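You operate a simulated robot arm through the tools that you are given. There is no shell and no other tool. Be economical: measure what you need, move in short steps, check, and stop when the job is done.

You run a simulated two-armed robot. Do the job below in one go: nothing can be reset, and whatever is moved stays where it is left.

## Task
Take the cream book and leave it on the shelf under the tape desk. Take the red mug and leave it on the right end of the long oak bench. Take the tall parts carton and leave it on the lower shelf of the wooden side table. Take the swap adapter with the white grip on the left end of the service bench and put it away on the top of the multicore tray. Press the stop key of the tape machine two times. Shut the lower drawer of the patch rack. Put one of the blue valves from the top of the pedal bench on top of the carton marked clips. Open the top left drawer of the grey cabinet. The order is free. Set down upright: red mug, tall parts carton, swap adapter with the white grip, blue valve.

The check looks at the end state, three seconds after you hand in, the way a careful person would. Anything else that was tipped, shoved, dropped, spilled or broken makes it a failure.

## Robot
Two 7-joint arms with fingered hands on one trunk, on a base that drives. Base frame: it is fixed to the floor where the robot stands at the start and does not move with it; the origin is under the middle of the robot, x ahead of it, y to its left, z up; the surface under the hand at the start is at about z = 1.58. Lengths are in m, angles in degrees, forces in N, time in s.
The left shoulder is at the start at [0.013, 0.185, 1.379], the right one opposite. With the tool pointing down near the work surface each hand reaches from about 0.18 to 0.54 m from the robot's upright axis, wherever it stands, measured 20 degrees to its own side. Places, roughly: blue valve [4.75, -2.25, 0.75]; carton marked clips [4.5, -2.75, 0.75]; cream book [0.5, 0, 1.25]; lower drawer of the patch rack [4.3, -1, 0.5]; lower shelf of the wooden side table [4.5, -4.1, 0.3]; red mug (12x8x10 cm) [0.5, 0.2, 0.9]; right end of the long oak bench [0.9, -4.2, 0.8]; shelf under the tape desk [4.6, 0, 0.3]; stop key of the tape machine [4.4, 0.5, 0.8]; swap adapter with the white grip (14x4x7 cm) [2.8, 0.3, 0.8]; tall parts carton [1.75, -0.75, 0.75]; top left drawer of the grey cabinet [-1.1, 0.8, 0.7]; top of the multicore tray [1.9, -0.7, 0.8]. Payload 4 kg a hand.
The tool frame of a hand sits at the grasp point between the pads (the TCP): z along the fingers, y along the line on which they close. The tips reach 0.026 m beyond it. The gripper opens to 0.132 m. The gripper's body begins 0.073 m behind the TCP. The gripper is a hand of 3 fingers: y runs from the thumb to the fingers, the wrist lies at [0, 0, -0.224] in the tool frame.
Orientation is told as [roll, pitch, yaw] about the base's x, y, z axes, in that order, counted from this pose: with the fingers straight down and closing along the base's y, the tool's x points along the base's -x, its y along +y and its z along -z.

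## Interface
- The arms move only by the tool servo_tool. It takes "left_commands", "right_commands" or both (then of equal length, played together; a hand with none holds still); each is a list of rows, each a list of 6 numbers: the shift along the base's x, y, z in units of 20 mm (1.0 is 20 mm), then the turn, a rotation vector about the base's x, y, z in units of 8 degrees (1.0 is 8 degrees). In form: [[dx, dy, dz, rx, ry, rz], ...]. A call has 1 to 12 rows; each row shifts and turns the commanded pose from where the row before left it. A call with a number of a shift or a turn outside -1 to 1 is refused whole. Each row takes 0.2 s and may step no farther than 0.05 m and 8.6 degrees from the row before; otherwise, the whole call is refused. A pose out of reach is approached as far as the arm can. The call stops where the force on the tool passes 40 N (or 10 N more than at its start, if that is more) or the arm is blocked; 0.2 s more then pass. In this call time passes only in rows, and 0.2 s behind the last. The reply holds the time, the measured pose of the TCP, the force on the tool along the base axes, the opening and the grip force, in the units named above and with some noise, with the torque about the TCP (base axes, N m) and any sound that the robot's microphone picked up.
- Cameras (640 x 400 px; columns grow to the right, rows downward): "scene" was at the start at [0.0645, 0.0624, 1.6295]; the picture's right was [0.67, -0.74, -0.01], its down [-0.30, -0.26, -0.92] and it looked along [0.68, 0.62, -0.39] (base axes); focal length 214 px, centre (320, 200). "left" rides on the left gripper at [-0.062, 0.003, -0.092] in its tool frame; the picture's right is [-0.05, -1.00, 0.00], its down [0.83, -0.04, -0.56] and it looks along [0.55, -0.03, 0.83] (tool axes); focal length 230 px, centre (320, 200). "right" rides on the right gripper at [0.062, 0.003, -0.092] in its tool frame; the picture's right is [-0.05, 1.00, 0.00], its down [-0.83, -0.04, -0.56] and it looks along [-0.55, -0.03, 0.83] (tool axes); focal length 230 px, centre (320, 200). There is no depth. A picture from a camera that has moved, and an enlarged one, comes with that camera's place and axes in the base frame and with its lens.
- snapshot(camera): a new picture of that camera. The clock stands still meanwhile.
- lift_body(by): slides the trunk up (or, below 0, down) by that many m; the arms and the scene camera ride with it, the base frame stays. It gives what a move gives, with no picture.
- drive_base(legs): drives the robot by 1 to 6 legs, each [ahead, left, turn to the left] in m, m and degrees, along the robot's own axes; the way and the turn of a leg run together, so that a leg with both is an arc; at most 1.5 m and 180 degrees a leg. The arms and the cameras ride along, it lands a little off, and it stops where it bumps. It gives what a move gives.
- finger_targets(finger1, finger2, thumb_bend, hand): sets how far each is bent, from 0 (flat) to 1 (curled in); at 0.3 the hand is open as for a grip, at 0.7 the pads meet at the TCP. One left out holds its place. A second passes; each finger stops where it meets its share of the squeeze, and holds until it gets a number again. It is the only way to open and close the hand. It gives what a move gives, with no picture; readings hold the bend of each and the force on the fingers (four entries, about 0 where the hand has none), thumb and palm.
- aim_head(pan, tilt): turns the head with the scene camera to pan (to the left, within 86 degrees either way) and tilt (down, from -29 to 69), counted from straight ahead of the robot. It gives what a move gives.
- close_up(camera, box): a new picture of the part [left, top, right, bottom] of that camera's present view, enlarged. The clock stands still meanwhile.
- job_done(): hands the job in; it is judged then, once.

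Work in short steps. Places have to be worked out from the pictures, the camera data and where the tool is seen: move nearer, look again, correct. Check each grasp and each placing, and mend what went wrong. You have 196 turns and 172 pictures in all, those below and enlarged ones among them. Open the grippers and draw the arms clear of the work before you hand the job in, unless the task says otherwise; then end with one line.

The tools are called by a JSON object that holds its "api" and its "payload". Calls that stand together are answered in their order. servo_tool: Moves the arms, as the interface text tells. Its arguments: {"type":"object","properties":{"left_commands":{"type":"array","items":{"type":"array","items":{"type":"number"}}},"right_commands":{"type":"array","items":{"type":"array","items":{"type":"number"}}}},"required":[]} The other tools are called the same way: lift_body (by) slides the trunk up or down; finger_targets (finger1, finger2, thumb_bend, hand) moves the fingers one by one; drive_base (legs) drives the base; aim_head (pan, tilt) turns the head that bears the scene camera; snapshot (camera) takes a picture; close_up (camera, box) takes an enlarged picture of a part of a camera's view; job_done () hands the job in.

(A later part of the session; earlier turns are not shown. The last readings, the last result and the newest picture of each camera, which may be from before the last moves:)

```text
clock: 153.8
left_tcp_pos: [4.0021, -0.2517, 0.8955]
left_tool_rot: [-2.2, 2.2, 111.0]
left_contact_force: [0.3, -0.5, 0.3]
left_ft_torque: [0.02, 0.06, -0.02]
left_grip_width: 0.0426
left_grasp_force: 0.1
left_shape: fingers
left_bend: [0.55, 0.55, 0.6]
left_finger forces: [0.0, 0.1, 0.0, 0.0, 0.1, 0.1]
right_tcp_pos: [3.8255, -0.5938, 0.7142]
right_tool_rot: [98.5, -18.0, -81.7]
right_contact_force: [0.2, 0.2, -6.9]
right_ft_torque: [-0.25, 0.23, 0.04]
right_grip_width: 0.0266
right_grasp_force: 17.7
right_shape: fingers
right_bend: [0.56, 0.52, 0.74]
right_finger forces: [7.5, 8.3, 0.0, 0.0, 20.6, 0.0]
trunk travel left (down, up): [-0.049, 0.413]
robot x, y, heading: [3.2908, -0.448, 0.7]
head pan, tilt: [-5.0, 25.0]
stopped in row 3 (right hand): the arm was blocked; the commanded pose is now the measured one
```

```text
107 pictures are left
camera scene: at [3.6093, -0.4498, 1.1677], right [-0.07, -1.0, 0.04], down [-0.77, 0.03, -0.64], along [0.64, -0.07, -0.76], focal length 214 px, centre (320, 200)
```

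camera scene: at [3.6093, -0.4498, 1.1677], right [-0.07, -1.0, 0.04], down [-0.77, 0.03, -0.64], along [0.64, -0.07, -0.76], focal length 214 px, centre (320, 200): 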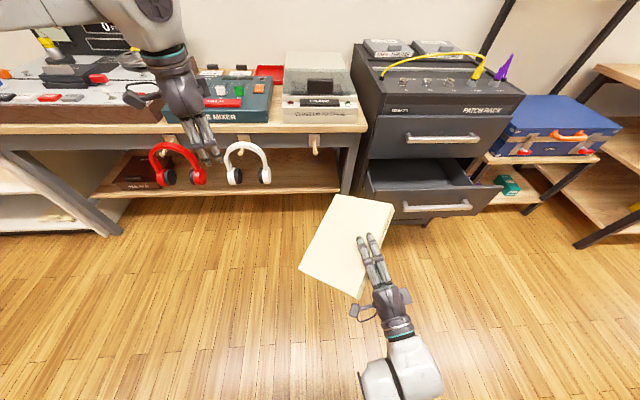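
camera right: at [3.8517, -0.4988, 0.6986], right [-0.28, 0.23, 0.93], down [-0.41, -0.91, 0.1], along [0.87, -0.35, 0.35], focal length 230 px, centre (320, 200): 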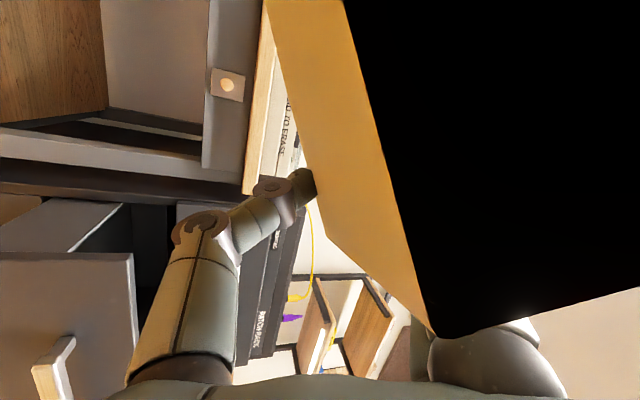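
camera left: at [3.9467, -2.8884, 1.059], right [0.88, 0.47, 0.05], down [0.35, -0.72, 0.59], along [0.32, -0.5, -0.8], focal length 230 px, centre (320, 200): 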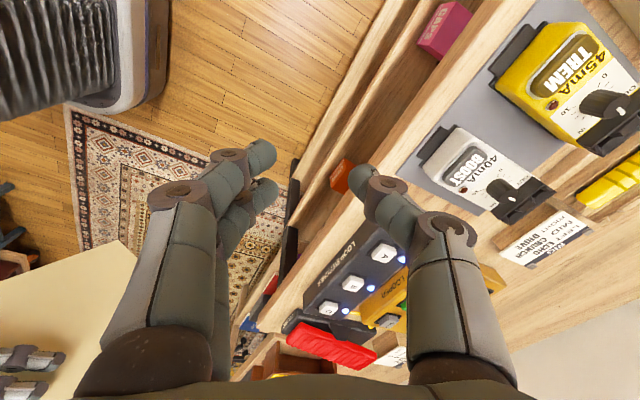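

Still self-blocked at the body. I raise the trunk 10 cm to free the arm and then extend it forward.

{"api": "lift_body", "payload": {"by": 0.1}}

{"api": "servo_tool", "payload": {"right_commands": [[1, 0, 0.2, 0, 0, 0], [1, 0, 0, 0, 0, 0], [1, 0, 0, 0, 0, 0], [1, 0, 0, 0, 0, 0], [1, 0, 0, 0, 0, 0], [1, 0, 0, 0, 0, 0], [1, 0.2, -0.5, 0, 0, 0], [1, 0.2, -1, 0, 0, 0], [1, 0.2, -1, 0, 0, 0], [0.5, 0.2, -1, 0, 0, 0], [0, 0.2, -1, 0, 0, 0], [0, 0.2, -1, 0, 0, 0]]}}

{"api": "snapshot", "payload": {"camera": "scene"}}

```text
clock: 155.2
left_tcp_pos: [3.9811, -0.2531, 1.0612]
left_tool_rot: [-6.8, 3.8, 110.7]
left_contact_force: [0.6, 0.6, -0.5]
left_ft_torque: [-0.02, 0.03, -0.07]
left_grip_width: 0.0425
left_grasp_force: 0.1
left_shape: fingers
left_bend: [0.55, 0.55, 0.6]
left_finger forces: [0.0, 0.1, 0.1, 0.0, 0.0, 0.0]
right_tcp_pos: [3.8269, -0.5921, 0.805]
right_tool_rot: [97.5, -18.2, -81.1]
right_contact_force: [-0.1, -0.6, -6.0]
right_ft_torque: [-0.26, 0.23, -0.02]
right_grip_width: 0.0266
right_grasp_force: 18.5
right_shape: fingers
right_bend: [0.56, 0.52, 0.74]
right_finger forces: [7.2, 8.2, 0.1, 0.0, 20.6, 0.0]
trunk travel left (down, up): [-0.149, 0.313]
robot x, y, heading: [3.2909, -0.4452, 0.8]
head pan, tilt: [-5.0, 25.0]
```

```text
clock: 157.9
left_tcp_pos: [3.9795, -0.2513, 1.0626]
left_tool_rot: [-7.0, 4.1, 110.9]
left_contact_force: [0.3, -0.1, -0.2]
left_ft_torque: [-0.01, -0.03, 0.0]
left_grip_width: 0.0427
left_grasp_force: 0.1
left_shape: fingers
left_bend: [0.55, 0.55, 0.6]
left_finger forces: [0.1, 0.1, 0.0, 0.0, 0.0, 0.0]
right_tcp_pos: [4.0124, -0.5931, 0.6845]
right_tool_rot: [96.4, -21.2, -80.9]
right_contact_force: [-0.1, 0.0, -5.7]
right_ft_torque: [-0.27, 0.27, -0.01]
right_grip_width: 0.0269
right_grasp_force: 18.2
right_shape: fingers
right_bend: [0.56, 0.52, 0.74]
right_finger forces: [7.3, 8.4, 0.0, 0.0, 20.4, 0.0]
trunk travel left (down, up): [-0.149, 0.313]
robot x, y, heading: [3.2904, -0.4453, 0.6]
head pan, tilt: [-5.0, 25.0]
stopped in row 12 (right hand): the arm was blocked; the commanded pose is now the measured one
```

```text
106 pictures are left
camera scene: at [3.514, -0.4513, 1.3257], right [-0.07, -1.0, 0.02], down [-0.63, 0.03, -0.77], along [0.77, -0.07, -0.63], focal length 214 px, centre (320, 200)
```

scene: 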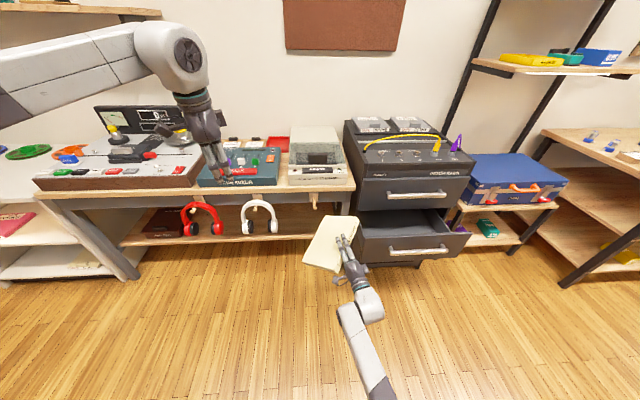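

The hand is now well ahead. Try lowering the trunk with the arm extended.

{"api": "servo_tool", "payload": {"right_commands": [[0.3, 0.5, 0.3, 0, 0, 0], [0.3, 1, 0, 0, 0, 0], [0, 1, 0, 0, 0, 0], [0, 1, 0, 0, 0, 0], [0, 1, 0, 0, 0, 0]]}}

{"api": "lift_body", "payload": {"by": -0.12}}

{"api": "snapshot", "payload": {"camera": "scene"}}

```text
clock: 159.1
left_tcp_pos: [3.9794, -0.2526, 1.0614]
left_tool_rot: [-6.9, 4.1, 110.7]
left_contact_force: [0.2, 0.4, -0.1]
left_ft_torque: [0.03, 0.03, 0.01]
left_grip_width: 0.0422
left_grasp_force: 0.0
left_shape: fingers
left_bend: [0.55, 0.55, 0.6]
left_finger forces: [0.1, 0.0, 0.0, 0.1, 0.1, 0.1]
right_tcp_pos: [4.0292, -0.5871, 0.6676]
right_tool_rot: [94.7, -30.1, -81.1]
right_contact_force: [0.1, 0.0, -6.4]
right_ft_torque: [-0.25, 0.23, -0.04]
right_grip_width: 0.0268
right_grasp_force: 17.6
right_shape: fingers
right_bend: [0.56, 0.52, 0.74]
right_finger forces: [7.6, 8.4, 0.0, 0.0, 20.1, 0.1]
trunk travel left (down, up): [-0.149, 0.313]
robot x, y, heading: [3.2879, -0.4482, 0.8]
head pan, tilt: [-5.0, 25.0]
stopped in row 5 (right hand): the arm was blocked; the commanded pose is now the measured one
```

```text
clock: 160.8
left_tcp_pos: [3.9376, -0.2531, 1.0887]
left_tool_rot: [-13.8, 6.4, 110.2]
left_contact_force: [-1.1, -0.5, 0.0]
left_ft_torque: [0.01, -0.1, 0.0]
left_grip_width: 0.0427
left_grasp_force: 0.1
left_shape: fingers
left_bend: [0.55, 0.55, 0.6]
left_finger forces: [0.0, 0.1, 0.0, 0.1, 0.0, 0.0]
right_tcp_pos: [4.0345, -0.5859, 0.7054]
right_tool_rot: [103.3, -31.0, -85.3]
right_contact_force: [-0.1, -0.5, -5.3]
right_ft_torque: [-0.3, 0.34, 0.1]
right_grip_width: 0.0266
right_grasp_force: 19.2
right_shape: fingers
right_bend: [0.56, 0.52, 0.74]
right_finger forces: [8.0, 9.1, 0.1, 0.1, 19.9, 0.0]
trunk travel left (down, up): [-0.076, 0.385]
robot x, y, heading: [3.2932, -0.4484, 0.7]
head pan, tilt: [-5.0, 25.0]
stopped: the arm was blocked; the commanded pose is now the measured one
```

```text
105 pictures are left
camera scene: at [3.5636, -0.4509, 1.2359], right [-0.07, -1.0, 0.03], down [-0.71, 0.03, -0.71], along [0.7, -0.07, -0.71], focal length 214 px, centre (320, 200)
```

scene: 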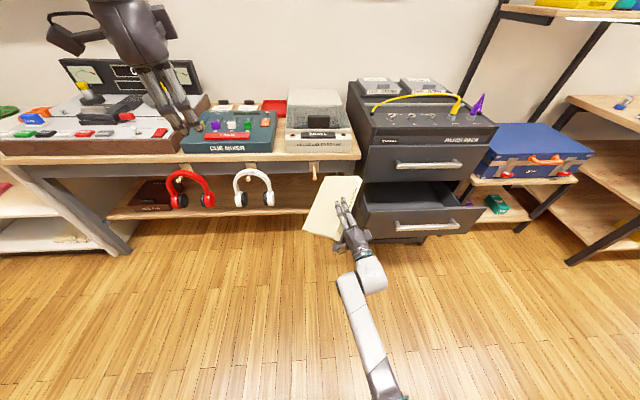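

Something blocks the right elbow from below. Looking down-right.

{"api": "aim_head", "payload": {"pan": -40, "tilt": 60}}

{"api": "snapshot", "payload": {"camera": "scene"}}

```text
clock: 161.8
left_tcp_pos: [3.9409, -0.2536, 1.0864]
left_tool_rot: [-13.6, 6.3, 110.2]
left_contact_force: [0.4, -0.3, -0.1]
left_ft_torque: [0.01, -0.03, -0.02]
left_grip_width: 0.0426
left_grasp_force: 0.1
left_shape: fingers
left_bend: [0.55, 0.55, 0.6]
left_finger forces: [0.0, 0.0, 0.0, 0.1, 0.0, 0.0]
right_tcp_pos: [4.0379, -0.5873, 0.7033]
right_tool_rot: [103.3, -30.9, -85.4]
right_contact_force: [-0.3, 0.2, -6.2]
right_ft_torque: [-0.24, 0.22, 0.02]
right_grip_width: 0.0268
right_grasp_force: 17.7
right_shape: fingers
right_bend: [0.56, 0.52, 0.74]
right_finger forces: [7.6, 8.5, 0.1, 0.0, 19.7, 0.0]
trunk travel left (down, up): [-0.076, 0.385]
robot x, y, heading: [3.2915, -0.4451, 0.8]
head pan, tilt: [-40.0, 60.0]
```

```text
104 pictures are left
camera scene: at [3.5126, -0.4861, 1.2019], right [-0.59, -0.77, 0.22], down [-0.8, 0.55, -0.24], along [0.06, -0.32, -0.95], focal length 214 px, centre (320, 200)
```

scene: 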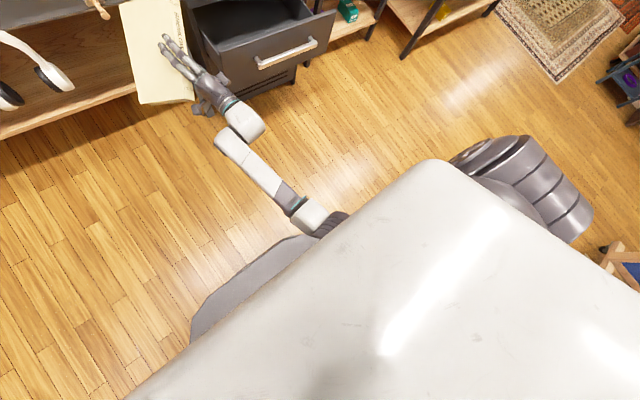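

The elbow is tucked under the chest against the base. I raise the trunk again, pitch the hand down 30° and straighten the arm forward-down instead.

{"api": "lift_body", "payload": {"by": 0.17}}

{"api": "servo_tool", "payload": {"right_commands": [[0, 0, 0, 0.55, 0.73, -0.2], [0, 0, 0, 0.55, 0.73, -0.2], [0, 0, 0, 0.55, 0.73, -0.2], [0.3, 0.2, -0.5, 0.55, 0.73, -0.2], [0.3, 0.2, -1, 0.55, 0.73, -0.2], [0.3, 0.2, -1, 0.55, 0.73, -0.2], [0.3, 0.2, -1, 0.55, 0.73, -0.2], [0.3, 0.2, -1, 0, 0, 0], [0.3, 0.2, -1, 0, 0, 0], [0, 0, -1, 0, 0, 0]]}}

{"api": "aim_head", "payload": {"pan": -5, "tilt": 35}}

{"api": "snapshot", "payload": {"camera": "scene"}}

```text
clock: 163.8
left_tcp_pos: [3.9429, -0.2525, 1.2402]
left_tool_rot: [-13.2, 6.3, 110.4]
left_contact_force: [0.5, 0.5, 0.2]
left_ft_torque: [0.05, 0.0, -0.02]
left_grip_width: 0.0426
left_grasp_force: 0.1
left_shape: fingers
left_bend: [0.55, 0.55, 0.6]
left_finger forces: [0.1, 0.0, 0.1, 0.0, 0.1, 0.1]
right_tcp_pos: [4.0359, -0.5838, 0.8466]
right_tool_rot: [101.9, -30.6, -84.8]
right_contact_force: [-0.6, 0.2, -6.1]
right_ft_torque: [-0.24, 0.27, -0.01]
right_grip_width: 0.0266
right_grasp_force: 17.8
right_shape: fingers
right_bend: [0.56, 0.52, 0.74]
right_finger forces: [7.6, 8.4, 0.0, 0.0, 19.8, 0.1]
trunk travel left (down, up): [-0.246, 0.215]
robot x, y, heading: [3.2891, -0.4455, 0.8]
head pan, tilt: [-40.0, 60.0]
```

```text
clock: 164.7
left_tcp_pos: [3.9433, -0.2511, 1.2411]
left_tool_rot: [-13.2, 6.3, 110.3]
left_contact_force: [-0.5, -0.3, 0.2]
left_ft_torque: [0.02, -0.02, -0.06]
left_grip_width: 0.0425
left_grasp_force: 0.0
left_shape: fingers
left_bend: [0.55, 0.55, 0.6]
left_finger forces: [0.0, 0.0, 0.1, 0.1, 0.0, 0.0]
right_tcp_pos: [4.0414, -0.6707, 0.8242]
right_tool_rot: [80.0, -22.2, -84.1]
right_contact_force: [0.1, -0.2, -6.2]
right_ft_torque: [-0.28, 0.3, 0.04]
right_grip_width: 0.0268
right_grasp_force: 17.8
right_shape: fingers
right_bend: [0.55, 0.52, 0.74]
right_finger forces: [6.8, 8.5, 0.0, 0.0, 19.9, 0.0]
trunk travel left (down, up): [-0.246, 0.215]
robot x, y, heading: [3.2923, -0.4437, 0.8]
head pan, tilt: [-40.0, 60.0]
stopped in row 4 (right hand): the arm was blocked; the commanded pose is now the measured one
```

```text
clock: 165.7
left_tcp_pos: [3.9428, -0.2531, 1.2406]
left_tool_rot: [-13.1, 6.3, 110.4]
left_contact_force: [-0.7, 0.0, -0.1]
left_ft_torque: [0.04, -0.01, -0.01]
left_grip_width: 0.0426
left_grasp_force: 0.1
left_shape: fingers
left_bend: [0.55, 0.55, 0.6]
left_finger forces: [0.0, 0.1, 0.0, 0.1, 0.0, 0.0]
right_tcp_pos: [4.0424, -0.6712, 0.8255]
right_tool_rot: [80.2, -22.3, -84.1]
right_contact_force: [-0.6, 0.1, -5.8]
right_ft_torque: [-0.22, 0.21, 0.01]
right_grip_width: 0.0266
right_grasp_force: 17.4
right_shape: fingers
right_bend: [0.55, 0.52, 0.74]
right_finger forces: [6.9, 8.1, 0.0, 0.1, 19.5, 0.0]
trunk travel left (down, up): [-0.246, 0.215]
robot x, y, heading: [3.2872, -0.4466, 0.9]
head pan, tilt: [-5.0, 35.0]
```

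```text
103 pictures are left
camera scene: at [3.4368, -0.4521, 1.4359], right [-0.08, -1.0, 0.01], down [-0.67, 0.04, -0.74], along [0.74, -0.06, -0.67], focal length 214 px, centre (320, 200)
```

scene: 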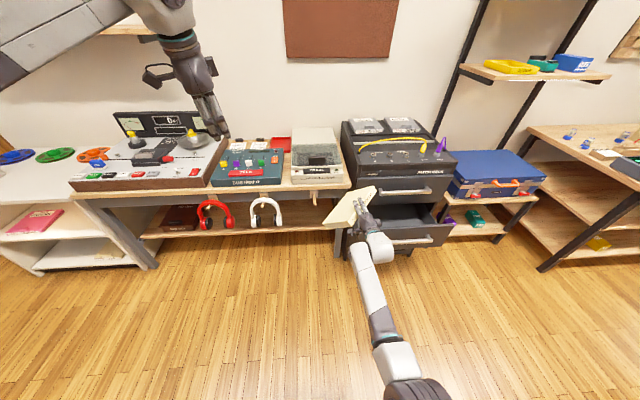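

The roll with fingers on top runs into the arm's limits. The mirror of the left arm's comfortable pose is fingers below, thumb on top, so I lift the hand and roll the other way.

{"api": "servo_tool", "payload": {"right_commands": [[-0.5, 0.5, 1, -1, 0, 0], [-0.5, 0.5, 1, -1, 0, 0], [-0.5, 0.5, 1, -1, 0, 0], [-0.5, 0.5, 1, -1, 0, 0], [0, 0.5, 1, -1, 0, 0], [0, 0.5, 1, -1, 0, 0], [0, 0.5, 1, -1, 0, 0], [0, 0, 0, -1, 0, 0], [0, 0, 0, -1, 0, 0], [0, 0, 0, -1, 0, 0], [0, 0, 0, -1, 0, 0], [0, 0, 0, -1, 0, 0]]}}

{"api": "snapshot", "payload": {"camera": "scene"}}

```text
clock: 168.3
left_tcp_pos: [3.9426, -0.2519, 1.2401]
left_tool_rot: [-13.3, 6.3, 110.4]
left_contact_force: [0.2, 1.1, -1.7]
left_ft_torque: [-0.02, 0.05, -0.04]
left_grip_width: 0.0425
left_grasp_force: 0.1
left_shape: fingers
left_bend: [0.55, 0.55, 0.6]
left_finger forces: [0.1, 0.1, 0.0, 0.0, 0.0, 0.0]
right_tcp_pos: [4.0026, -0.5979, 0.966]
right_tool_rot: [-87.4, -61.2, 78.6]
right_contact_force: [-0.2, 0.1, -6.3]
right_ft_torque: [0.09, 0.24, 0.04]
right_grip_width: 0.0279
right_grasp_force: 14.9
right_shape: fingers
right_bend: [0.55, 0.53, 0.73]
right_finger forces: [9.7, 7.1, 0.0, 0.1, 12.7, 0.0]
trunk travel left (down, up): [-0.246, 0.215]
robot x, y, heading: [3.2893, -0.4454, 0.8]
head pan, tilt: [-5.0, 35.0]
```

```text
102 pictures are left
camera scene: at [3.4367, -0.4521, 1.4359], right [-0.07, -1.0, 0.01], down [-0.67, 0.04, -0.74], along [0.74, -0.06, -0.67], focal length 214 px, centre (320, 200)
```

scene: 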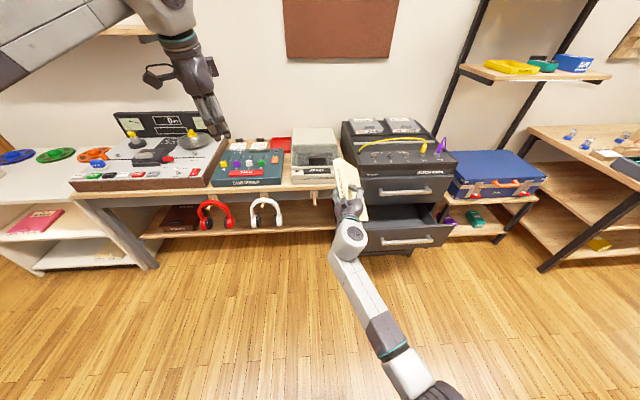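

Rolling the remaining ~62° and moving down a bit.

{"api": "servo_tool", "payload": {"right_commands": [[0, 0, 0, -1, 0, 0.12], [0, 0, 0, -1, 0, 0.12], [0, 0, 0, -1, 0, 0.12], [0, 0, 0, -1, 0, 0.12], [0, 0.2, -0.5, -1, 0.2, 0.12], [0, 0.2, -0.5, -1, 0.2, 0.12], [0, 0.2, -1, -1, 0.2, 0.12], [0, 0.2, -1, -0.8, 0.2, 0.12], [0, 0.2, -1, 0, 0.2, 0], [0, 0.2, -1, 0, 0.2, 0], [0, 0.2, -1, 0, 0.2, 0], [0, 0.2, -1, 0, 0.2, 0]]}}

{"api": "snapshot", "payload": {"camera": "scene"}}

```text
clock: 170.9
left_tcp_pos: [3.9429, -0.2508, 1.2407]
left_tool_rot: [-13.1, 6.2, 110.4]
left_contact_force: [-0.1, -0.5, 0.2]
left_ft_torque: [-0.02, -0.01, 0.0]
left_grip_width: 0.0425
left_grasp_force: 0.0
left_shape: fingers
left_bend: [0.55, 0.55, 0.6]
left_finger forces: [0.0, 0.0, 0.1, 0.0, 0.1, 0.0]
right_tcp_pos: [4.003, -0.5675, 0.8245]
right_tool_rot: [-81.3, 1.1, 89.6]
right_contact_force: [0.1, 0.3, -5.4]
right_ft_torque: [0.25, 0.29, 0.03]
right_grip_width: 0.0299
right_grasp_force: 14.9
right_shape: fingers
right_bend: [0.53, 0.53, 0.73]
right_finger forces: [9.6, 7.7, 0.0, 0.0, 11.9, 0.0]
trunk travel left (down, up): [-0.246, 0.215]
robot x, y, heading: [3.2913, -0.4473, 0.8]
head pan, tilt: [-5.0, 35.0]
```

```text
101 pictures are left
camera scene: at [3.437, -0.4518, 1.4359], right [-0.07, -1.0, 0.01], down [-0.67, 0.04, -0.74], along [0.74, -0.06, -0.67], focal length 214 px, centre (320, 200)
```

scene: 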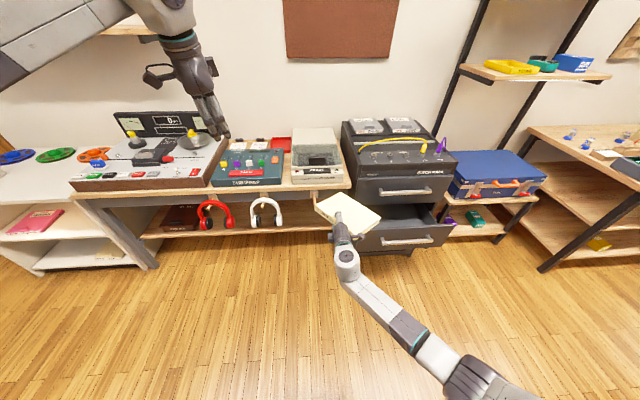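

Good elbow-out pose, book flat. Moving left to y≈-0.43 and down.

{"api": "servo_tool", "payload": {"right_commands": [[-0.2, 0.6, -1, 0, 0, 0], [-0.2, 0.6, -1, 0, 0, 0], [-0.2, 0.6, -1, 0, 0, 0], [-0.2, 0.6, -1, 0, 0, 0], [0, 0.6, -1, 0, 0, 0], [0, 0.6, -1, 0, 0, 0], [0, 0.6, -1, 0, 0, 0], [0, 0.6, -1, 0, 0, 0], [0, 0.6, -1, 0, 0, 0], [0, 0.6, -1, 0, 0, 0], [0, 0.6, -1, 0, 0, 0], [0, 0, -1, 0, 0, 0]]}}

{"api": "lift_body", "payload": {"by": -0.12}}

{"api": "snapshot", "payload": {"camera": "scene"}}

{"api": "snapshot", "payload": {"camera": "right"}}

```text
clock: 173.5
left_tcp_pos: [3.9423, -0.2509, 1.2409]
left_tool_rot: [-13.2, 6.3, 110.4]
left_contact_force: [-0.3, -0.8, 0.1]
left_ft_torque: [0.03, -0.02, 0.05]
left_grip_width: 0.0425
left_grasp_force: 0.0
left_shape: fingers
left_bend: [0.55, 0.55, 0.6]
left_finger forces: [0.0, 0.0, 0.1, 0.1, 0.0, 0.1]
right_tcp_pos: [3.9788, -0.4738, 0.6461]
right_tool_rot: [-81.4, 1.2, 89.6]
right_contact_force: [0.5, 0.4, -5.9]
right_ft_torque: [0.24, 0.26, -0.01]
right_grip_width: 0.0309
right_grasp_force: 14.5
right_shape: fingers
right_bend: [0.52, 0.53, 0.73]
right_finger forces: [9.5, 7.9, 0.1, 0.1, 12.0, 0.0]
right hand out of reach, approached as far as the arm can: row 9, 10, 11, 12
trunk travel left (down, up): [-0.246, 0.215]
robot x, y, heading: [3.2862, -0.4445, 0.7]
head pan, tilt: [-5.0, 35.0]
```

```text
clock: 175.0
left_tcp_pos: [3.9413, -0.2511, 1.1222]
left_tool_rot: [-13.4, 6.4, 110.4]
left_contact_force: [-0.2, 0.4, 0.0]
left_ft_torque: [0.03, -0.03, -0.05]
left_grip_width: 0.0424
left_grasp_force: 0.1
left_shape: fingers
left_bend: [0.55, 0.55, 0.6]
left_finger forces: [0.0, 0.1, 0.1, 0.0, 0.1, 0.0]
right_tcp_pos: [3.9814, -0.4738, 0.5257]
right_tool_rot: [-81.4, 1.1, 89.6]
right_contact_force: [0.1, -0.9, -5.4]
right_ft_torque: [0.26, 0.27, 0.0]
right_grip_width: 0.0306
right_grasp_force: 15.2
right_shape: fingers
right_bend: [0.52, 0.53, 0.73]
right_finger forces: [10.5, 7.6, 0.1, 0.0, 12.3, 0.0]
trunk travel left (down, up): [-0.126, 0.335]
robot x, y, heading: [3.2926, -0.4458, 0.7]
head pan, tilt: [-5.0, 35.0]
```

```text
100 pictures are left
camera scene: at [3.5242, -0.4508, 1.2798], right [-0.07, -1.0, 0.02], down [-0.78, 0.04, -0.62], along [0.62, -0.06, -0.78], focal length 214 px, centre (320, 200)
```

scene: 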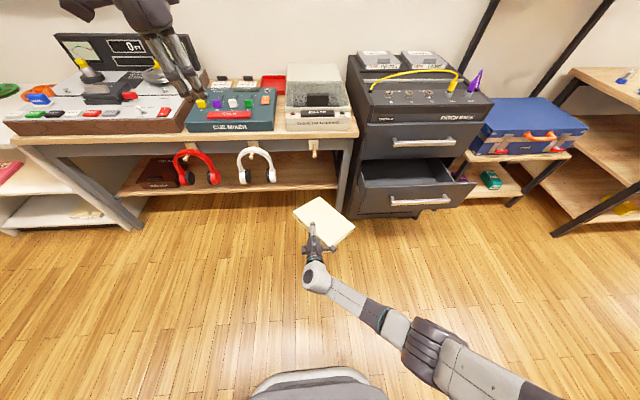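

```text
99 pictures are left
camera right: at [3.8884, -0.5349, 0.538], right [-0.15, 0.03, -0.99], down [-0.54, 0.84, 0.11], along [0.83, 0.55, -0.11], focal length 230 px, centre (320, 200)
```

right: 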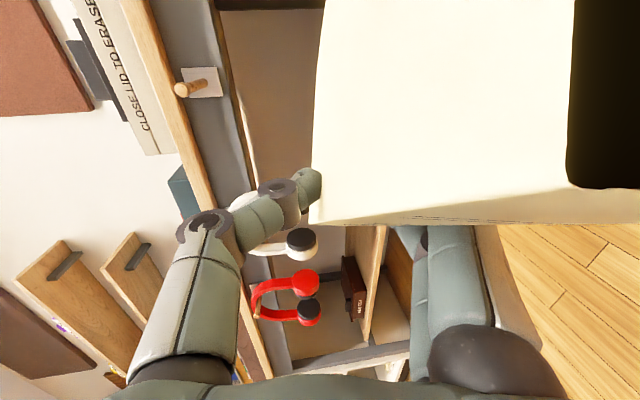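

Now the way is good. Shelf top works out to z≈0.33 with front edge x≈4.38. I lower the trunk 0.1 more, and the hand a bit.

{"api": "lift_body", "payload": {"by": -0.1}}

{"api": "servo_tool", "payload": {"right_commands": [[0, 0.5, -0.5, 0, 0, 0], [0, 0.5, -0.5, 0, 0, 0], [0, 0.5, 0, 0, 0, 0], [0, 0.5, 0, 0, 0, 0]]}}

{"api": "drive_base", "payload": {"legs": [[0.2, 0, -0.7]]}}

{"api": "snapshot", "payload": {"camera": "right"}}

{"api": "snapshot", "payload": {"camera": "scene"}}

```text
clock: 176.3
left_tcp_pos: [3.9414, -0.2522, 1.0232]
left_tool_rot: [-13.2, 6.4, 110.4]
left_contact_force: [-0.4, -1.0, 0.3]
left_ft_torque: [0.01, -0.04, -0.01]
left_grip_width: 0.0426
left_grasp_force: 0.0
left_shape: fingers
left_bend: [0.55, 0.55, 0.6]
left_finger forces: [0.0, 0.0, 0.0, 0.0, 0.0, 0.0]
right_tcp_pos: [3.982, -0.4736, 0.4266]
right_tool_rot: [-81.5, 1.1, 89.6]
right_contact_force: [-1.0, -0.2, -5.1]
right_ft_torque: [0.29, 0.28, -0.02]
right_grip_width: 0.031
right_grasp_force: 15.2
right_shape: fingers
right_bend: [0.52, 0.53, 0.73]
right_finger forces: [10.7, 7.6, 0.0, 0.0, 12.5, 0.1]
trunk travel left (down, up): [-0.026, 0.435]
robot x, y, heading: [3.2878, -0.4438, 0.5]
head pan, tilt: [-5.0, 35.0]
```

```text
clock: 177.3
left_tcp_pos: [3.9422, -0.2522, 1.0208]
left_tool_rot: [-13.2, 6.3, 110.5]
left_contact_force: [-0.1, -0.3, -1.1]
left_ft_torque: [-0.04, 0.01, -0.01]
left_grip_width: 0.0429
left_grasp_force: 0.0
left_shape: fingers
left_bend: [0.55, 0.55, 0.6]
left_finger forces: [0.1, 0.0, 0.0, 0.0, 0.0, 0.0]
right_tcp_pos: [3.9808, -0.4318, 0.4043]
right_tool_rot: [-81.3, 1.2, 89.6]
right_contact_force: [0.5, -0.2, -6.6]
right_ft_torque: [0.27, 0.25, -0.02]
right_grip_width: 0.0312
right_grasp_force: 15.3
right_shape: fingers
right_bend: [0.52, 0.53, 0.73]
right_finger forces: [10.9, 7.6, 0.1, 0.0, 12.4, 0.0]
trunk travel left (down, up): [-0.026, 0.435]
robot x, y, heading: [3.293, -0.4438, 0.8]
head pan, tilt: [-5.0, 35.0]
```

```text
clock: 178.9
left_tcp_pos: [4.1456, -0.2544, 1.0191]
left_tool_rot: [-13.2, 6.3, 110.1]
left_contact_force: [-0.5, 0.0, 0.0]
left_ft_torque: [0.0, -0.02, 0.01]
left_grip_width: 0.0426
left_grasp_force: 0.0
left_shape: fingers
left_bend: [0.55, 0.55, 0.6]
left_finger forces: [0.0, 0.1, 0.0, 0.0, 0.1, 0.0]
right_tcp_pos: [4.1817, -0.4358, 0.4044]
right_tool_rot: [-81.2, 1.1, 89.1]
right_contact_force: [0.4, 0.3, -6.4]
right_ft_torque: [0.31, 0.28, 0.0]
right_grip_width: 0.031
right_grasp_force: 15.3
right_shape: fingers
right_bend: [0.52, 0.53, 0.73]
right_finger forces: [10.9, 7.5, 0.0, 0.0, 12.4, 0.0]
trunk travel left (down, up): [-0.026, 0.435]
robot x, y, heading: [3.491, -0.443, 0.2]
head pan, tilt: [-5.0, 35.0]
```

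```text
98 pictures are left
camera right: at [4.0884, -0.4975, 0.4164], right [-0.15, 0.03, -0.99], down [-0.53, 0.84, 0.11], along [0.83, 0.54, -0.11], focal length 230 px, centre (320, 200)
```

right: 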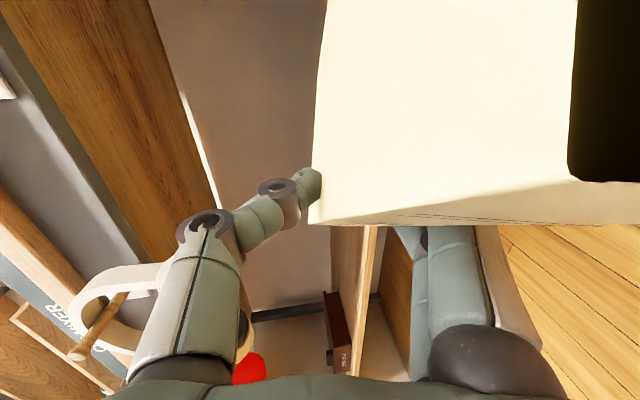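

```text
97 pictures are left
camera scene: at [3.8199, -0.4507, 1.1183], right [-0.07, -1.0, 0.04], down [-0.89, 0.05, -0.46], along [0.46, -0.07, -0.89], focal length 214 px, centre (320, 200)
```

scene: 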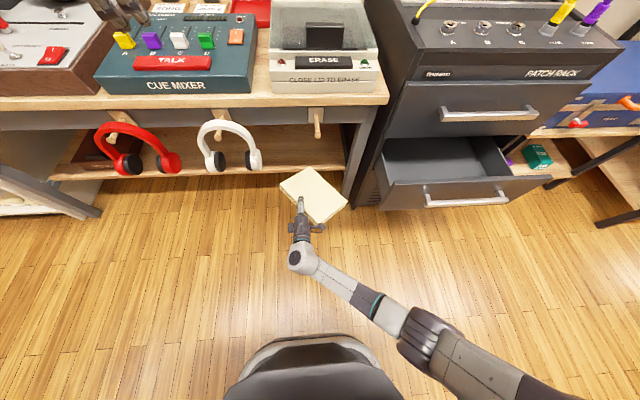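

Aligned: the book spans y≈-0.61…-0.36, free of leg and headphones. Shift 2 cm left and drive 0.27 m in.

{"api": "servo_tool", "payload": {"right_commands": [[0, 0.5, 0, 0, 0, 0], [0, 0.5, 0, 0, 0, 0]]}}

{"api": "drive_base", "payload": {"legs": [[0.27, 0, 0]]}}

{"api": "snapshot", "payload": {"camera": "right"}}

{"api": "snapshot", "payload": {"camera": "scene"}}

```text
clock: 179.6
left_tcp_pos: [4.1446, -0.2545, 1.0196]
left_tool_rot: [-13.2, 6.3, 110.0]
left_contact_force: [0.2, -0.2, 1.3]
left_ft_torque: [0.02, 0.02, -0.01]
left_grip_width: 0.0426
left_grasp_force: 0.1
left_shape: fingers
left_bend: [0.55, 0.55, 0.6]
left_finger forces: [0.0, 0.0, 0.0, 0.1, 0.0, 0.1]
right_tcp_pos: [4.1811, -0.4166, 0.4041]
right_tool_rot: [-81.2, 1.2, 89.2]
right_contact_force: [0.0, -0.5, -5.6]
right_ft_torque: [0.31, 0.27, 0.0]
right_grip_width: 0.0311
right_grasp_force: 15.1
right_shape: fingers
right_bend: [0.52, 0.53, 0.73]
right_finger forces: [10.7, 7.6, 0.1, 0.1, 12.2, 0.1]
trunk travel left (down, up): [-0.026, 0.435]
robot x, y, heading: [3.4926, -0.4445, 0.2]
head pan, tilt: [-5.0, 35.0]
```

```text
clock: 181.5
left_tcp_pos: [4.4226, -0.2586, 1.0202]
left_tool_rot: [-13.3, 6.3, 109.7]
left_contact_force: [0.3, -0.2, -0.5]
left_ft_torque: [-0.03, 0.02, 0.02]
left_grip_width: 0.0427
left_grasp_force: 0.2
left_shape: fingers
left_bend: [0.55, 0.55, 0.6]
left_finger forces: [0.0, 0.0, 0.1, 0.1, 0.1, 0.0]
right_tcp_pos: [4.459, -0.4202, 0.4032]
right_tool_rot: [-81.1, 1.1, 88.9]
right_contact_force: [-0.5, 0.3, -6.6]
right_ft_torque: [0.32, 0.26, 0.03]
right_grip_width: 0.0311
right_grasp_force: 15.8
right_shape: fingers
right_bend: [0.52, 0.53, 0.73]
right_finger forces: [10.7, 7.5, 0.0, 0.1, 12.3, 0.0]
trunk travel left (down, up): [-0.026, 0.435]
robot x, y, heading: [3.7705, -0.4439, -0.1]
head pan, tilt: [-5.0, 35.0]
```

```text
96 pictures are left
camera right: at [4.3643, -0.4813, 0.4156], right [-0.15, 0.04, -0.99], down [-0.53, 0.84, 0.11], along [0.84, 0.54, -0.11], focal length 230 px, centre (320, 200)
```

right: 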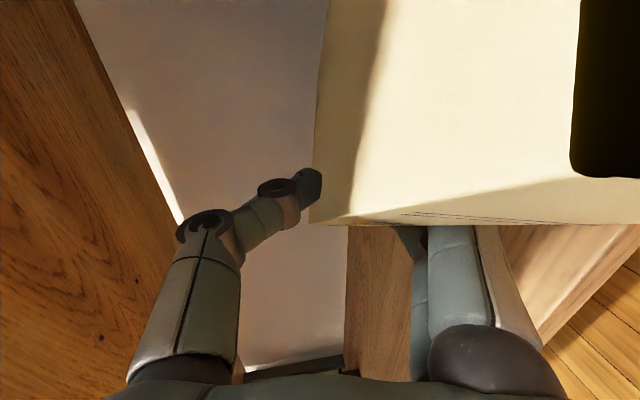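

```text
95 pictures are left
camera scene: at [4.0955, -0.4522, 1.1184], right [-0.08, -1.0, 0.04], down [-0.89, 0.05, -0.46], along [0.46, -0.07, -0.89], focal length 214 px, centre (320, 200)
```

scene: 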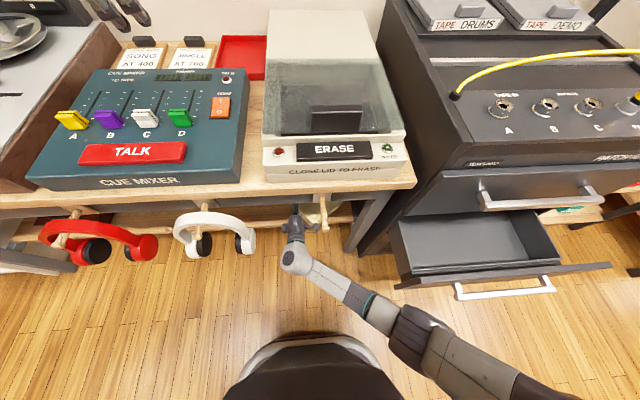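

The book is over the shelf. Lowering gently until contact.

{"api": "servo_tool", "payload": {"right_commands": [[0, 0, -0.3, 0, 0, 0], [0, 0, -0.3, 0, 0, 0], [0, 0, -0.3, 0, 0, 0], [0, 0, -0.3, 0, 0, 0]]}}

{"api": "snapshot", "payload": {"camera": "right"}}

```text
clock: 182.5
left_tcp_pos: [4.4217, -0.2582, 1.0213]
left_tool_rot: [-13.2, 6.3, 109.6]
left_contact_force: [0.0, 0.0, 0.6]
left_ft_torque: [0.01, 0.03, 0.03]
left_grip_width: 0.0425
left_grasp_force: 0.0
left_shape: fingers
left_bend: [0.55, 0.55, 0.6]
left_finger forces: [0.0, 0.0, 0.0, 0.1, 0.0, 0.0]
right_tcp_pos: [4.4591, -0.4205, 0.3787]
right_tool_rot: [-81.1, 1.0, 88.9]
right_contact_force: [1.3, -0.1, -6.7]
right_ft_torque: [0.27, 0.3, 0.03]
right_grip_width: 0.0309
right_grasp_force: 14.9
right_shape: fingers
right_bend: [0.52, 0.53, 0.73]
right_finger forces: [10.8, 7.5, 0.1, 0.0, 12.3, 0.1]
trunk travel left (down, up): [-0.026, 0.435]
robot x, y, heading: [3.7677, -0.4444, 0.0]
head pan, tilt: [-5.0, 35.0]
```

```text
94 pictures are left
camera right: at [4.3651, -0.4807, 0.3916], right [-0.15, 0.04, -0.99], down [-0.53, 0.84, 0.11], along [0.84, 0.54, -0.11], focal length 230 px, centre (320, 200)
```

right: 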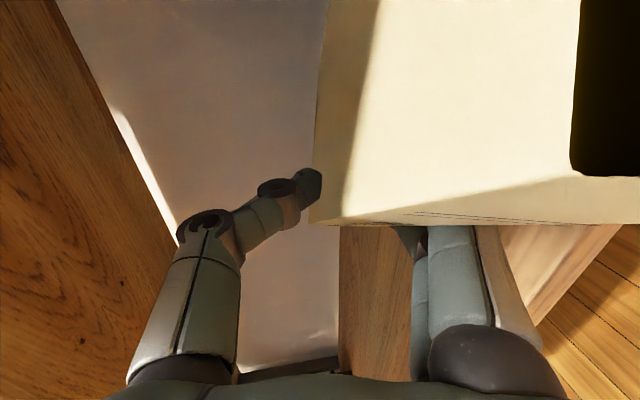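

Not yet touching; lower on.

{"api": "servo_tool", "payload": {"right_commands": [[0, 0, -0.25, 0, 0, 0], [0, 0, -0.25, 0, 0, 0], [0, 0, -0.25, 0, 0, 0]]}}

{"api": "servo_tool", "payload": {"right_commands": [[0, 0, -0.25, 0, 0, 0], [0, 0, -0.25, 0, 0, 0]]}}

```text
clock: 183.3
left_tcp_pos: [4.4216, -0.2576, 1.0196]
left_tool_rot: [-13.1, 6.2, 109.5]
left_contact_force: [-0.6, -0.1, 0.2]
left_ft_torque: [-0.04, 0.02, -0.02]
left_grip_width: 0.0424
left_grasp_force: 0.1
left_shape: fingers
left_bend: [0.55, 0.55, 0.6]
left_finger forces: [0.1, 0.1, 0.0, 0.0, 0.0, 0.1]
right_tcp_pos: [4.4581, -0.4201, 0.3654]
right_tool_rot: [-81.2, 1.2, 88.8]
right_contact_force: [-0.2, -0.1, -6.6]
right_ft_torque: [0.26, 0.29, -0.01]
right_grip_width: 0.0308
right_grasp_force: 15.7
right_shape: fingers
right_bend: [0.52, 0.53, 0.73]
right_finger forces: [10.9, 7.5, 0.1, 0.0, 12.4, 0.1]
trunk travel left (down, up): [-0.026, 0.435]
robot x, y, heading: [3.772, -0.4443, -0.2]
head pan, tilt: [-5.0, 35.0]
```

```text
clock: 183.9
left_tcp_pos: [4.4215, -0.2585, 1.02]
left_tool_rot: [-13.3, 6.2, 109.6]
left_contact_force: [-0.2, 0.0, 0.5]
left_ft_torque: [-0.01, -0.01, 0.02]
left_grip_width: 0.0426
left_grasp_force: 0.0
left_shape: fingers
left_bend: [0.55, 0.55, 0.6]
left_finger forces: [0.0, 0.1, 0.1, 0.0, 0.0, 0.0]
right_tcp_pos: [4.4578, -0.4208, 0.355]
right_tool_rot: [-81.2, 1.1, 88.9]
right_contact_force: [-0.3, 0.0, -5.4]
right_ft_torque: [0.26, 0.26, -0.02]
right_grip_width: 0.0309
right_grasp_force: 15.2
right_shape: fingers
right_bend: [0.52, 0.53, 0.73]
right_finger forces: [10.8, 7.5, 0.0, 0.0, 12.5, 0.0]
trunk travel left (down, up): [-0.026, 0.435]
robot x, y, heading: [3.7691, -0.4436, -0.3]
head pan, tilt: [-5.0, 35.0]
```

Still free. Continue down.

{"api": "servo_tool", "payload": {"right_commands": [[0, 0, -0.3, 0, 0, 0], [0, 0, -0.3, 0, 0, 0]]}}

{"api": "servo_tool", "payload": {"right_commands": [[0, 0, -0.3, 0, 0, 0], [0, 0, -0.3, 0, 0, 0]]}}

{"api": "snapshot", "payload": {"camera": "right"}}

```text
clock: 184.5
left_tcp_pos: [4.4215, -0.2569, 1.0205]
left_tool_rot: [-13.1, 6.2, 109.6]
left_contact_force: [0.3, -0.4, -0.3]
left_ft_torque: [0.01, 0.01, -0.01]
left_grip_width: 0.0423
left_grasp_force: 0.0
left_shape: fingers
left_bend: [0.55, 0.55, 0.6]
left_finger forces: [0.0, 0.0, 0.0, 0.1, 0.0, 0.1]
right_tcp_pos: [4.4576, -0.4201, 0.343]
right_tool_rot: [-81.4, 1.1, 88.7]
right_contact_force: [-0.6, 0.1, -6.1]
right_ft_torque: [0.25, 0.25, 0.01]
right_grip_width: 0.0308
right_grasp_force: 15.1
right_shape: fingers
right_bend: [0.52, 0.53, 0.73]
right_finger forces: [11.0, 7.4, 0.2, 0.0, 12.3, 0.1]
trunk travel left (down, up): [-0.026, 0.435]
robot x, y, heading: [3.7664, -0.4425, 0.0]
head pan, tilt: [-5.0, 35.0]
```

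```text
clock: 185.1
left_tcp_pos: [4.4216, -0.2582, 1.0199]
left_tool_rot: [-13.2, 6.2, 109.7]
left_contact_force: [-1.1, -0.6, 0.2]
left_ft_torque: [-0.01, 0.01, -0.02]
left_grip_width: 0.0428
left_grasp_force: 0.2
left_shape: fingers
left_bend: [0.55, 0.55, 0.6]
left_finger forces: [0.1, 0.1, 0.0, 0.0, 0.1, 0.0]
right_tcp_pos: [4.4641, -0.4179, 0.3433]
right_tool_rot: [-82.1, 0.6, 88.8]
right_contact_force: [0.1, 0.7, -5.8]
right_ft_torque: [0.28, 0.23, -0.02]
right_grip_width: 0.0312
right_grasp_force: 15.5
right_shape: fingers
right_bend: [0.52, 0.53, 0.73]
right_finger forces: [11.0, 7.4, 0.0, 0.0, 12.5, 0.1]
right hand out of reach, approached as far as the arm can: row 2
trunk travel left (down, up): [-0.026, 0.435]
robot x, y, heading: [3.7629, -0.4441, -0.1]
head pan, tilt: [-5.0, 35.0]
```

```text
93 pictures are left
camera right: at [4.3691, -0.4787, 0.3527], right [-0.14, 0.04, -0.99], down [-0.53, 0.84, 0.11], along [0.84, 0.54, -0.09], focal length 230 px, centre (320, 200)
```

right: 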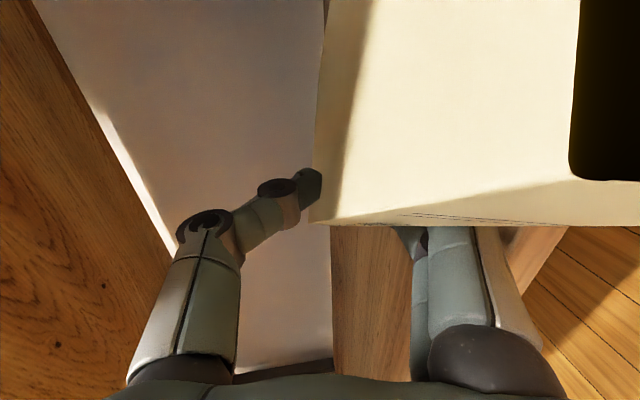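

At the arm's lower limit; lower the trunk the last 2.5 cm.

{"api": "lift_body", "payload": {"by": -0.025}}

{"api": "snapshot", "payload": {"camera": "right"}}

```text
clock: 185.5
left_tcp_pos: [4.4215, -0.26, 1.0092]
left_tool_rot: [-13.1, 6.1, 109.6]
left_contact_force: [-0.9, 0.1, 0.7]
left_ft_torque: [0.0, -0.02, -0.01]
left_grip_width: 0.0424
left_grasp_force: 0.1
left_shape: fingers
left_bend: [0.55, 0.55, 0.6]
left_finger forces: [0.0, 0.0, 0.0, 0.1, 0.1, 0.0]
right_tcp_pos: [4.4611, -0.418, 0.3301]
right_tool_rot: [-82.6, 0.9, 88.6]
right_contact_force: [-2.7, -0.8, 15.8]
right_ft_torque: [-0.03, 0.92, -0.06]
right_grip_width: 0.0302
right_grasp_force: 28.5
right_shape: fingers
right_bend: [0.49, 0.52, 0.72]
right_finger forces: [28.8, 12.6, 0.0, 0.0, 15.7, 0.1]
trunk travel left (down, up): [-0.016, 0.445]
robot x, y, heading: [3.7672, -0.4427, -0.3]
head pan, tilt: [-5.0, 35.0]
stopped: the force on the tool passed its limit at 55 N (the readings are from after the stop); the commanded pose is now the measured one
```

```text
92 pictures are left
camera right: at [4.3675, -0.4783, 0.3397], right [-0.13, 0.04, -0.99], down [-0.52, 0.84, 0.1], along [0.84, 0.53, -0.09], focal length 230 px, centre (320, 200)
```

right: 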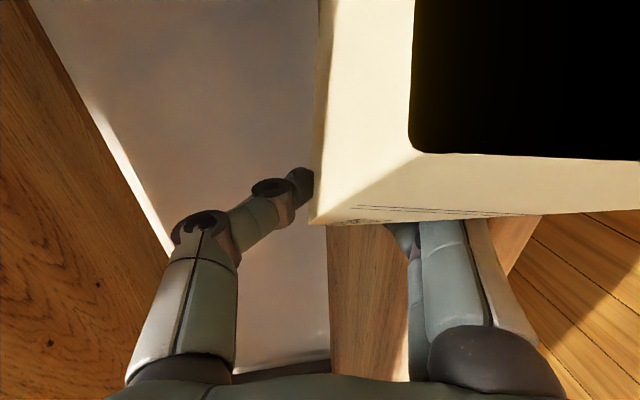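

Contact with the shelf. To be able to slide the fingers out from under the book, I raise it 6 cm, go 5 cm deeper and pitch the hand down ~25° so the far edge rests first.

{"api": "servo_tool", "payload": {"right_commands": [[0, 0, 1, 0, 0, 0], [0, 0, 1, 0, 0, 0], [0, 0, 0.8, 0, 1, 0], [0, 0, 0.6, 0, 1, 0], [0, 0, 0.2, 0, 1, 0]]}}

{"api": "drive_base", "payload": {"legs": [[0.05, 0, 0]]}}

{"api": "servo_tool", "payload": {"right_commands": [[0, 0, -0.3, 0, 0, 0], [0, 0, -0.3, 0, 0, 0]]}}

{"api": "snapshot", "payload": {"camera": "right"}}

```text
clock: 186.9
left_tcp_pos: [4.4243, -0.2584, 1.0066]
left_tool_rot: [-12.9, 6.3, 109.5]
left_contact_force: [-0.1, -0.5, -0.8]
left_ft_torque: [-0.07, 0.02, 0.0]
left_grip_width: 0.0425
left_grasp_force: 0.0
left_shape: fingers
left_bend: [0.55, 0.55, 0.6]
left_finger forces: [0.1, 0.0, 0.1, 0.0, 0.0, 0.1]
right_tcp_pos: [4.4687, -0.448, 0.3891]
right_tool_rot: [-58.7, 4.4, 88.9]
right_contact_force: [0.0, 0.0, -5.0]
right_ft_torque: [0.27, -0.01, 0.03]
right_grip_width: 0.0304
right_grasp_force: 16.6
right_shape: fingers
right_bend: [0.51, 0.53, 0.75]
right_finger forces: [10.6, 8.4, 0.0, 0.0, 14.7, 0.0]
trunk travel left (down, up): [-0.016, 0.445]
robot x, y, heading: [3.77, -0.4454, -0.2]
head pan, tilt: [-5.0, 35.0]
stopped in row 5 (right hand): the arm was blocked; the commanded pose is now the measured one
```

```text
clock: 187.8
left_tcp_pos: [4.474, -0.259, 1.0054]
left_tool_rot: [-12.9, 6.2, 109.6]
left_contact_force: [0.0, -0.4, -0.4]
left_ft_torque: [0.0, 0.04, 0.0]
left_grip_width: 0.0424
left_grasp_force: 0.0
left_shape: fingers
left_bend: [0.55, 0.55, 0.6]
left_finger forces: [0.0, 0.1, 0.1, 0.1, 0.0, 0.0]
right_tcp_pos: [4.5181, -0.4484, 0.3881]
right_tool_rot: [-58.7, 4.4, 89.0]
right_contact_force: [0.2, 0.4, -3.9]
right_ft_torque: [0.24, -0.03, -0.01]
right_grip_width: 0.0306
right_grasp_force: 16.2
right_shape: fingers
right_bend: [0.51, 0.53, 0.75]
right_finger forces: [10.6, 7.8, 0.0, 0.1, 14.4, 0.0]
trunk travel left (down, up): [-0.016, 0.445]
robot x, y, heading: [3.8139, -0.4447, -0.1]
head pan, tilt: [-5.0, 35.0]
```

```text
clock: 188.4
left_tcp_pos: [4.4708, -0.2587, 1.0084]
left_tool_rot: [-13.1, 6.2, 109.6]
left_contact_force: [-0.1, -0.1, -0.7]
left_ft_torque: [0.02, 0.02, -0.03]
left_grip_width: 0.0427
left_grasp_force: 0.1
left_shape: fingers
left_bend: [0.55, 0.55, 0.6]
left_finger forces: [0.0, 0.1, 0.0, 0.0, 0.2, 0.0]
right_tcp_pos: [4.5185, -0.4479, 0.3788]
right_tool_rot: [-58.9, 4.4, 89.0]
right_contact_force: [-0.3, -0.4, -0.8]
right_ft_torque: [0.17, -0.38, -0.03]
right_grip_width: 0.0298
right_grasp_force: 20.0
right_shape: fingers
right_bend: [0.52, 0.53, 0.76]
right_finger forces: [12.9, 7.2, 0.0, 0.0, 19.4, 0.1]
trunk travel left (down, up): [-0.016, 0.445]
robot x, y, heading: [3.8184, -0.4422, -0.3]
head pan, tilt: [-5.0, 35.0]
```

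```text
91 pictures are left
camera right: at [4.4356, -0.5052, 0.4286], right [-0.52, 0.0, -0.86], down [-0.44, 0.86, 0.26], along [0.74, 0.51, -0.45], focal length 230 px, centre (320, 200)
```

right: 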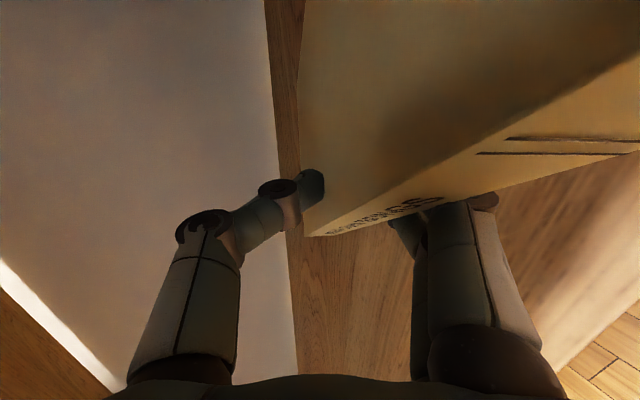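

Far edge rests on the shelf. Open the thumb, then ease the fingers open to lower the spine.

{"api": "finger_targets", "payload": {"hand": "right", "thumb_bend": 0.3, "finger1": 0.45, "finger2": 0.45}}

{"api": "servo_tool", "payload": {"right_commands": [[0, 0, -0.4, 0, 0, 0], [0, 0, -0.4, 0, 0, 0]]}}

{"api": "snapshot", "payload": {"camera": "right"}}

```text
clock: 189.4
left_tcp_pos: [4.4718, -0.2588, 1.0075]
left_tool_rot: [-12.9, 6.2, 109.6]
left_contact_force: [-0.9, 0.4, 1.2]
left_ft_torque: [0.02, 0.01, 0.03]
left_grip_width: 0.0426
left_grasp_force: 0.1
left_shape: fingers
left_bend: [0.55, 0.55, 0.6]
left_finger forces: [0.0, 0.1, 0.0, 0.0, 0.0, 0.0]
right_tcp_pos: [4.5178, -0.4478, 0.3784]
right_tool_rot: [-58.9, 4.4, 89.0]
right_contact_force: [-0.3, 0.6, -2.8]
right_ft_torque: [0.06, -0.11, -0.02]
right_grip_width: 0.1114
right_grasp_force: 1.3
right_shape: fingers
right_bend: [0.44, 0.45, 0.3]
right_finger forces: [2.1, 0.0, 0.0, 0.0, 0.1, 0.0]
trunk travel left (down, up): [-0.016, 0.445]
robot x, y, heading: [3.8133, -0.4417, -0.0]
head pan, tilt: [-5.0, 35.0]
```

```text
clock: 190.1
left_tcp_pos: [4.4722, -0.2598, 1.0056]
left_tool_rot: [-12.9, 6.2, 109.6]
left_contact_force: [0.3, 1.5, -0.6]
left_ft_torque: [0.01, 0.0, 0.03]
left_grip_width: 0.0426
left_grasp_force: 0.0
left_shape: fingers
left_bend: [0.55, 0.55, 0.6]
left_finger forces: [0.0, 0.1, 0.0, 0.0, 0.1, 0.0]
right_tcp_pos: [4.5179, -0.449, 0.3624]
right_tool_rot: [-58.8, 4.4, 88.9]
right_contact_force: [-1.9, -0.1, -3.4]
right_ft_torque: [0.05, -0.07, 0.0]
right_grip_width: 0.1117
right_grasp_force: 0.9
right_shape: fingers
right_bend: [0.44, 0.45, 0.3]
right_finger forces: [2.2, 0.1, 0.0, 0.1, 0.1, 0.1]
trunk travel left (down, up): [-0.016, 0.445]
robot x, y, heading: [3.8176, -0.4449, -0.2]
head pan, tilt: [-5.0, 35.0]
```

```text
90 pictures are left
camera right: at [4.4358, -0.5066, 0.4114], right [-0.52, 0.0, -0.86], down [-0.44, 0.86, 0.26], along [0.74, 0.51, -0.45], focal length 230 px, centre (320, 200)
```

right: 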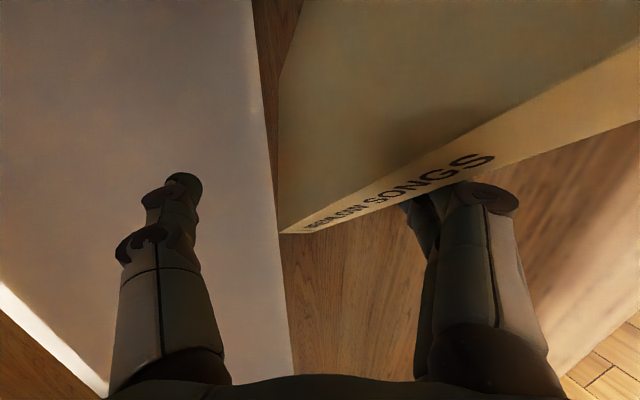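

The spine rests on one fingertip. Sliding the hand back.

{"api": "servo_tool", "payload": {"right_commands": [[-0.3, 0, -0.4, 0, 0, 0], [-0.7, 0, -0.1, 0, 0, 0], [-1, 0, 0, 0, 0, 0], [-1, 0, 0, 0, 0, 0]]}}

{"api": "snapshot", "payload": {"camera": "right"}}

```text
clock: 191.1
left_tcp_pos: [4.4723, -0.2599, 1.0086]
left_tool_rot: [-12.9, 6.3, 109.5]
left_contact_force: [0.0, 0.4, -0.2]
left_ft_torque: [-0.01, -0.02, 0.01]
left_grip_width: 0.0425
left_grasp_force: 0.2
left_shape: fingers
left_bend: [0.55, 0.55, 0.6]
left_finger forces: [0.0, 0.0, 0.0, 0.0, 0.1, 0.1]
right_tcp_pos: [4.4589, -0.4473, 0.3521]
right_tool_rot: [-59.0, 4.4, 89.0]
right_contact_force: [0.0, 0.4, 0.0]
right_ft_torque: [0.02, -0.01, 0.01]
right_grip_width: 0.1098
right_grasp_force: 0.1
right_shape: fingers
right_bend: [0.45, 0.45, 0.3]
right_finger forces: [0.0, 0.1, 0.0, 0.0, 0.0, 0.0]
trunk travel left (down, up): [-0.016, 0.445]
robot x, y, heading: [3.8165, -0.4471, -0.2]
head pan, tilt: [-5.0, 35.0]
```

```text
89 pictures are left
camera right: at [4.3758, -0.5051, 0.4023], right [-0.52, 0.0, -0.86], down [-0.44, 0.86, 0.26], along [0.74, 0.51, -0.45], focal length 230 px, centre (320, 200)
```

right: 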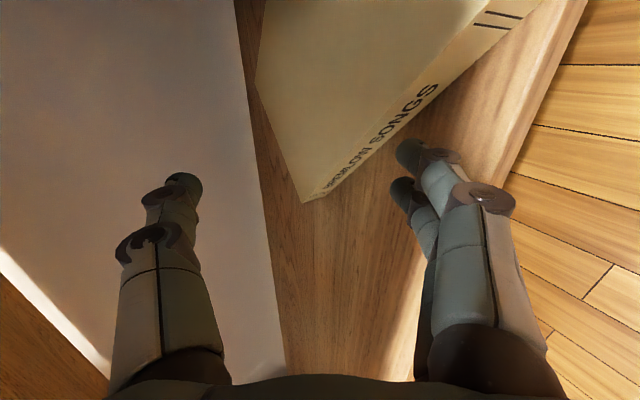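

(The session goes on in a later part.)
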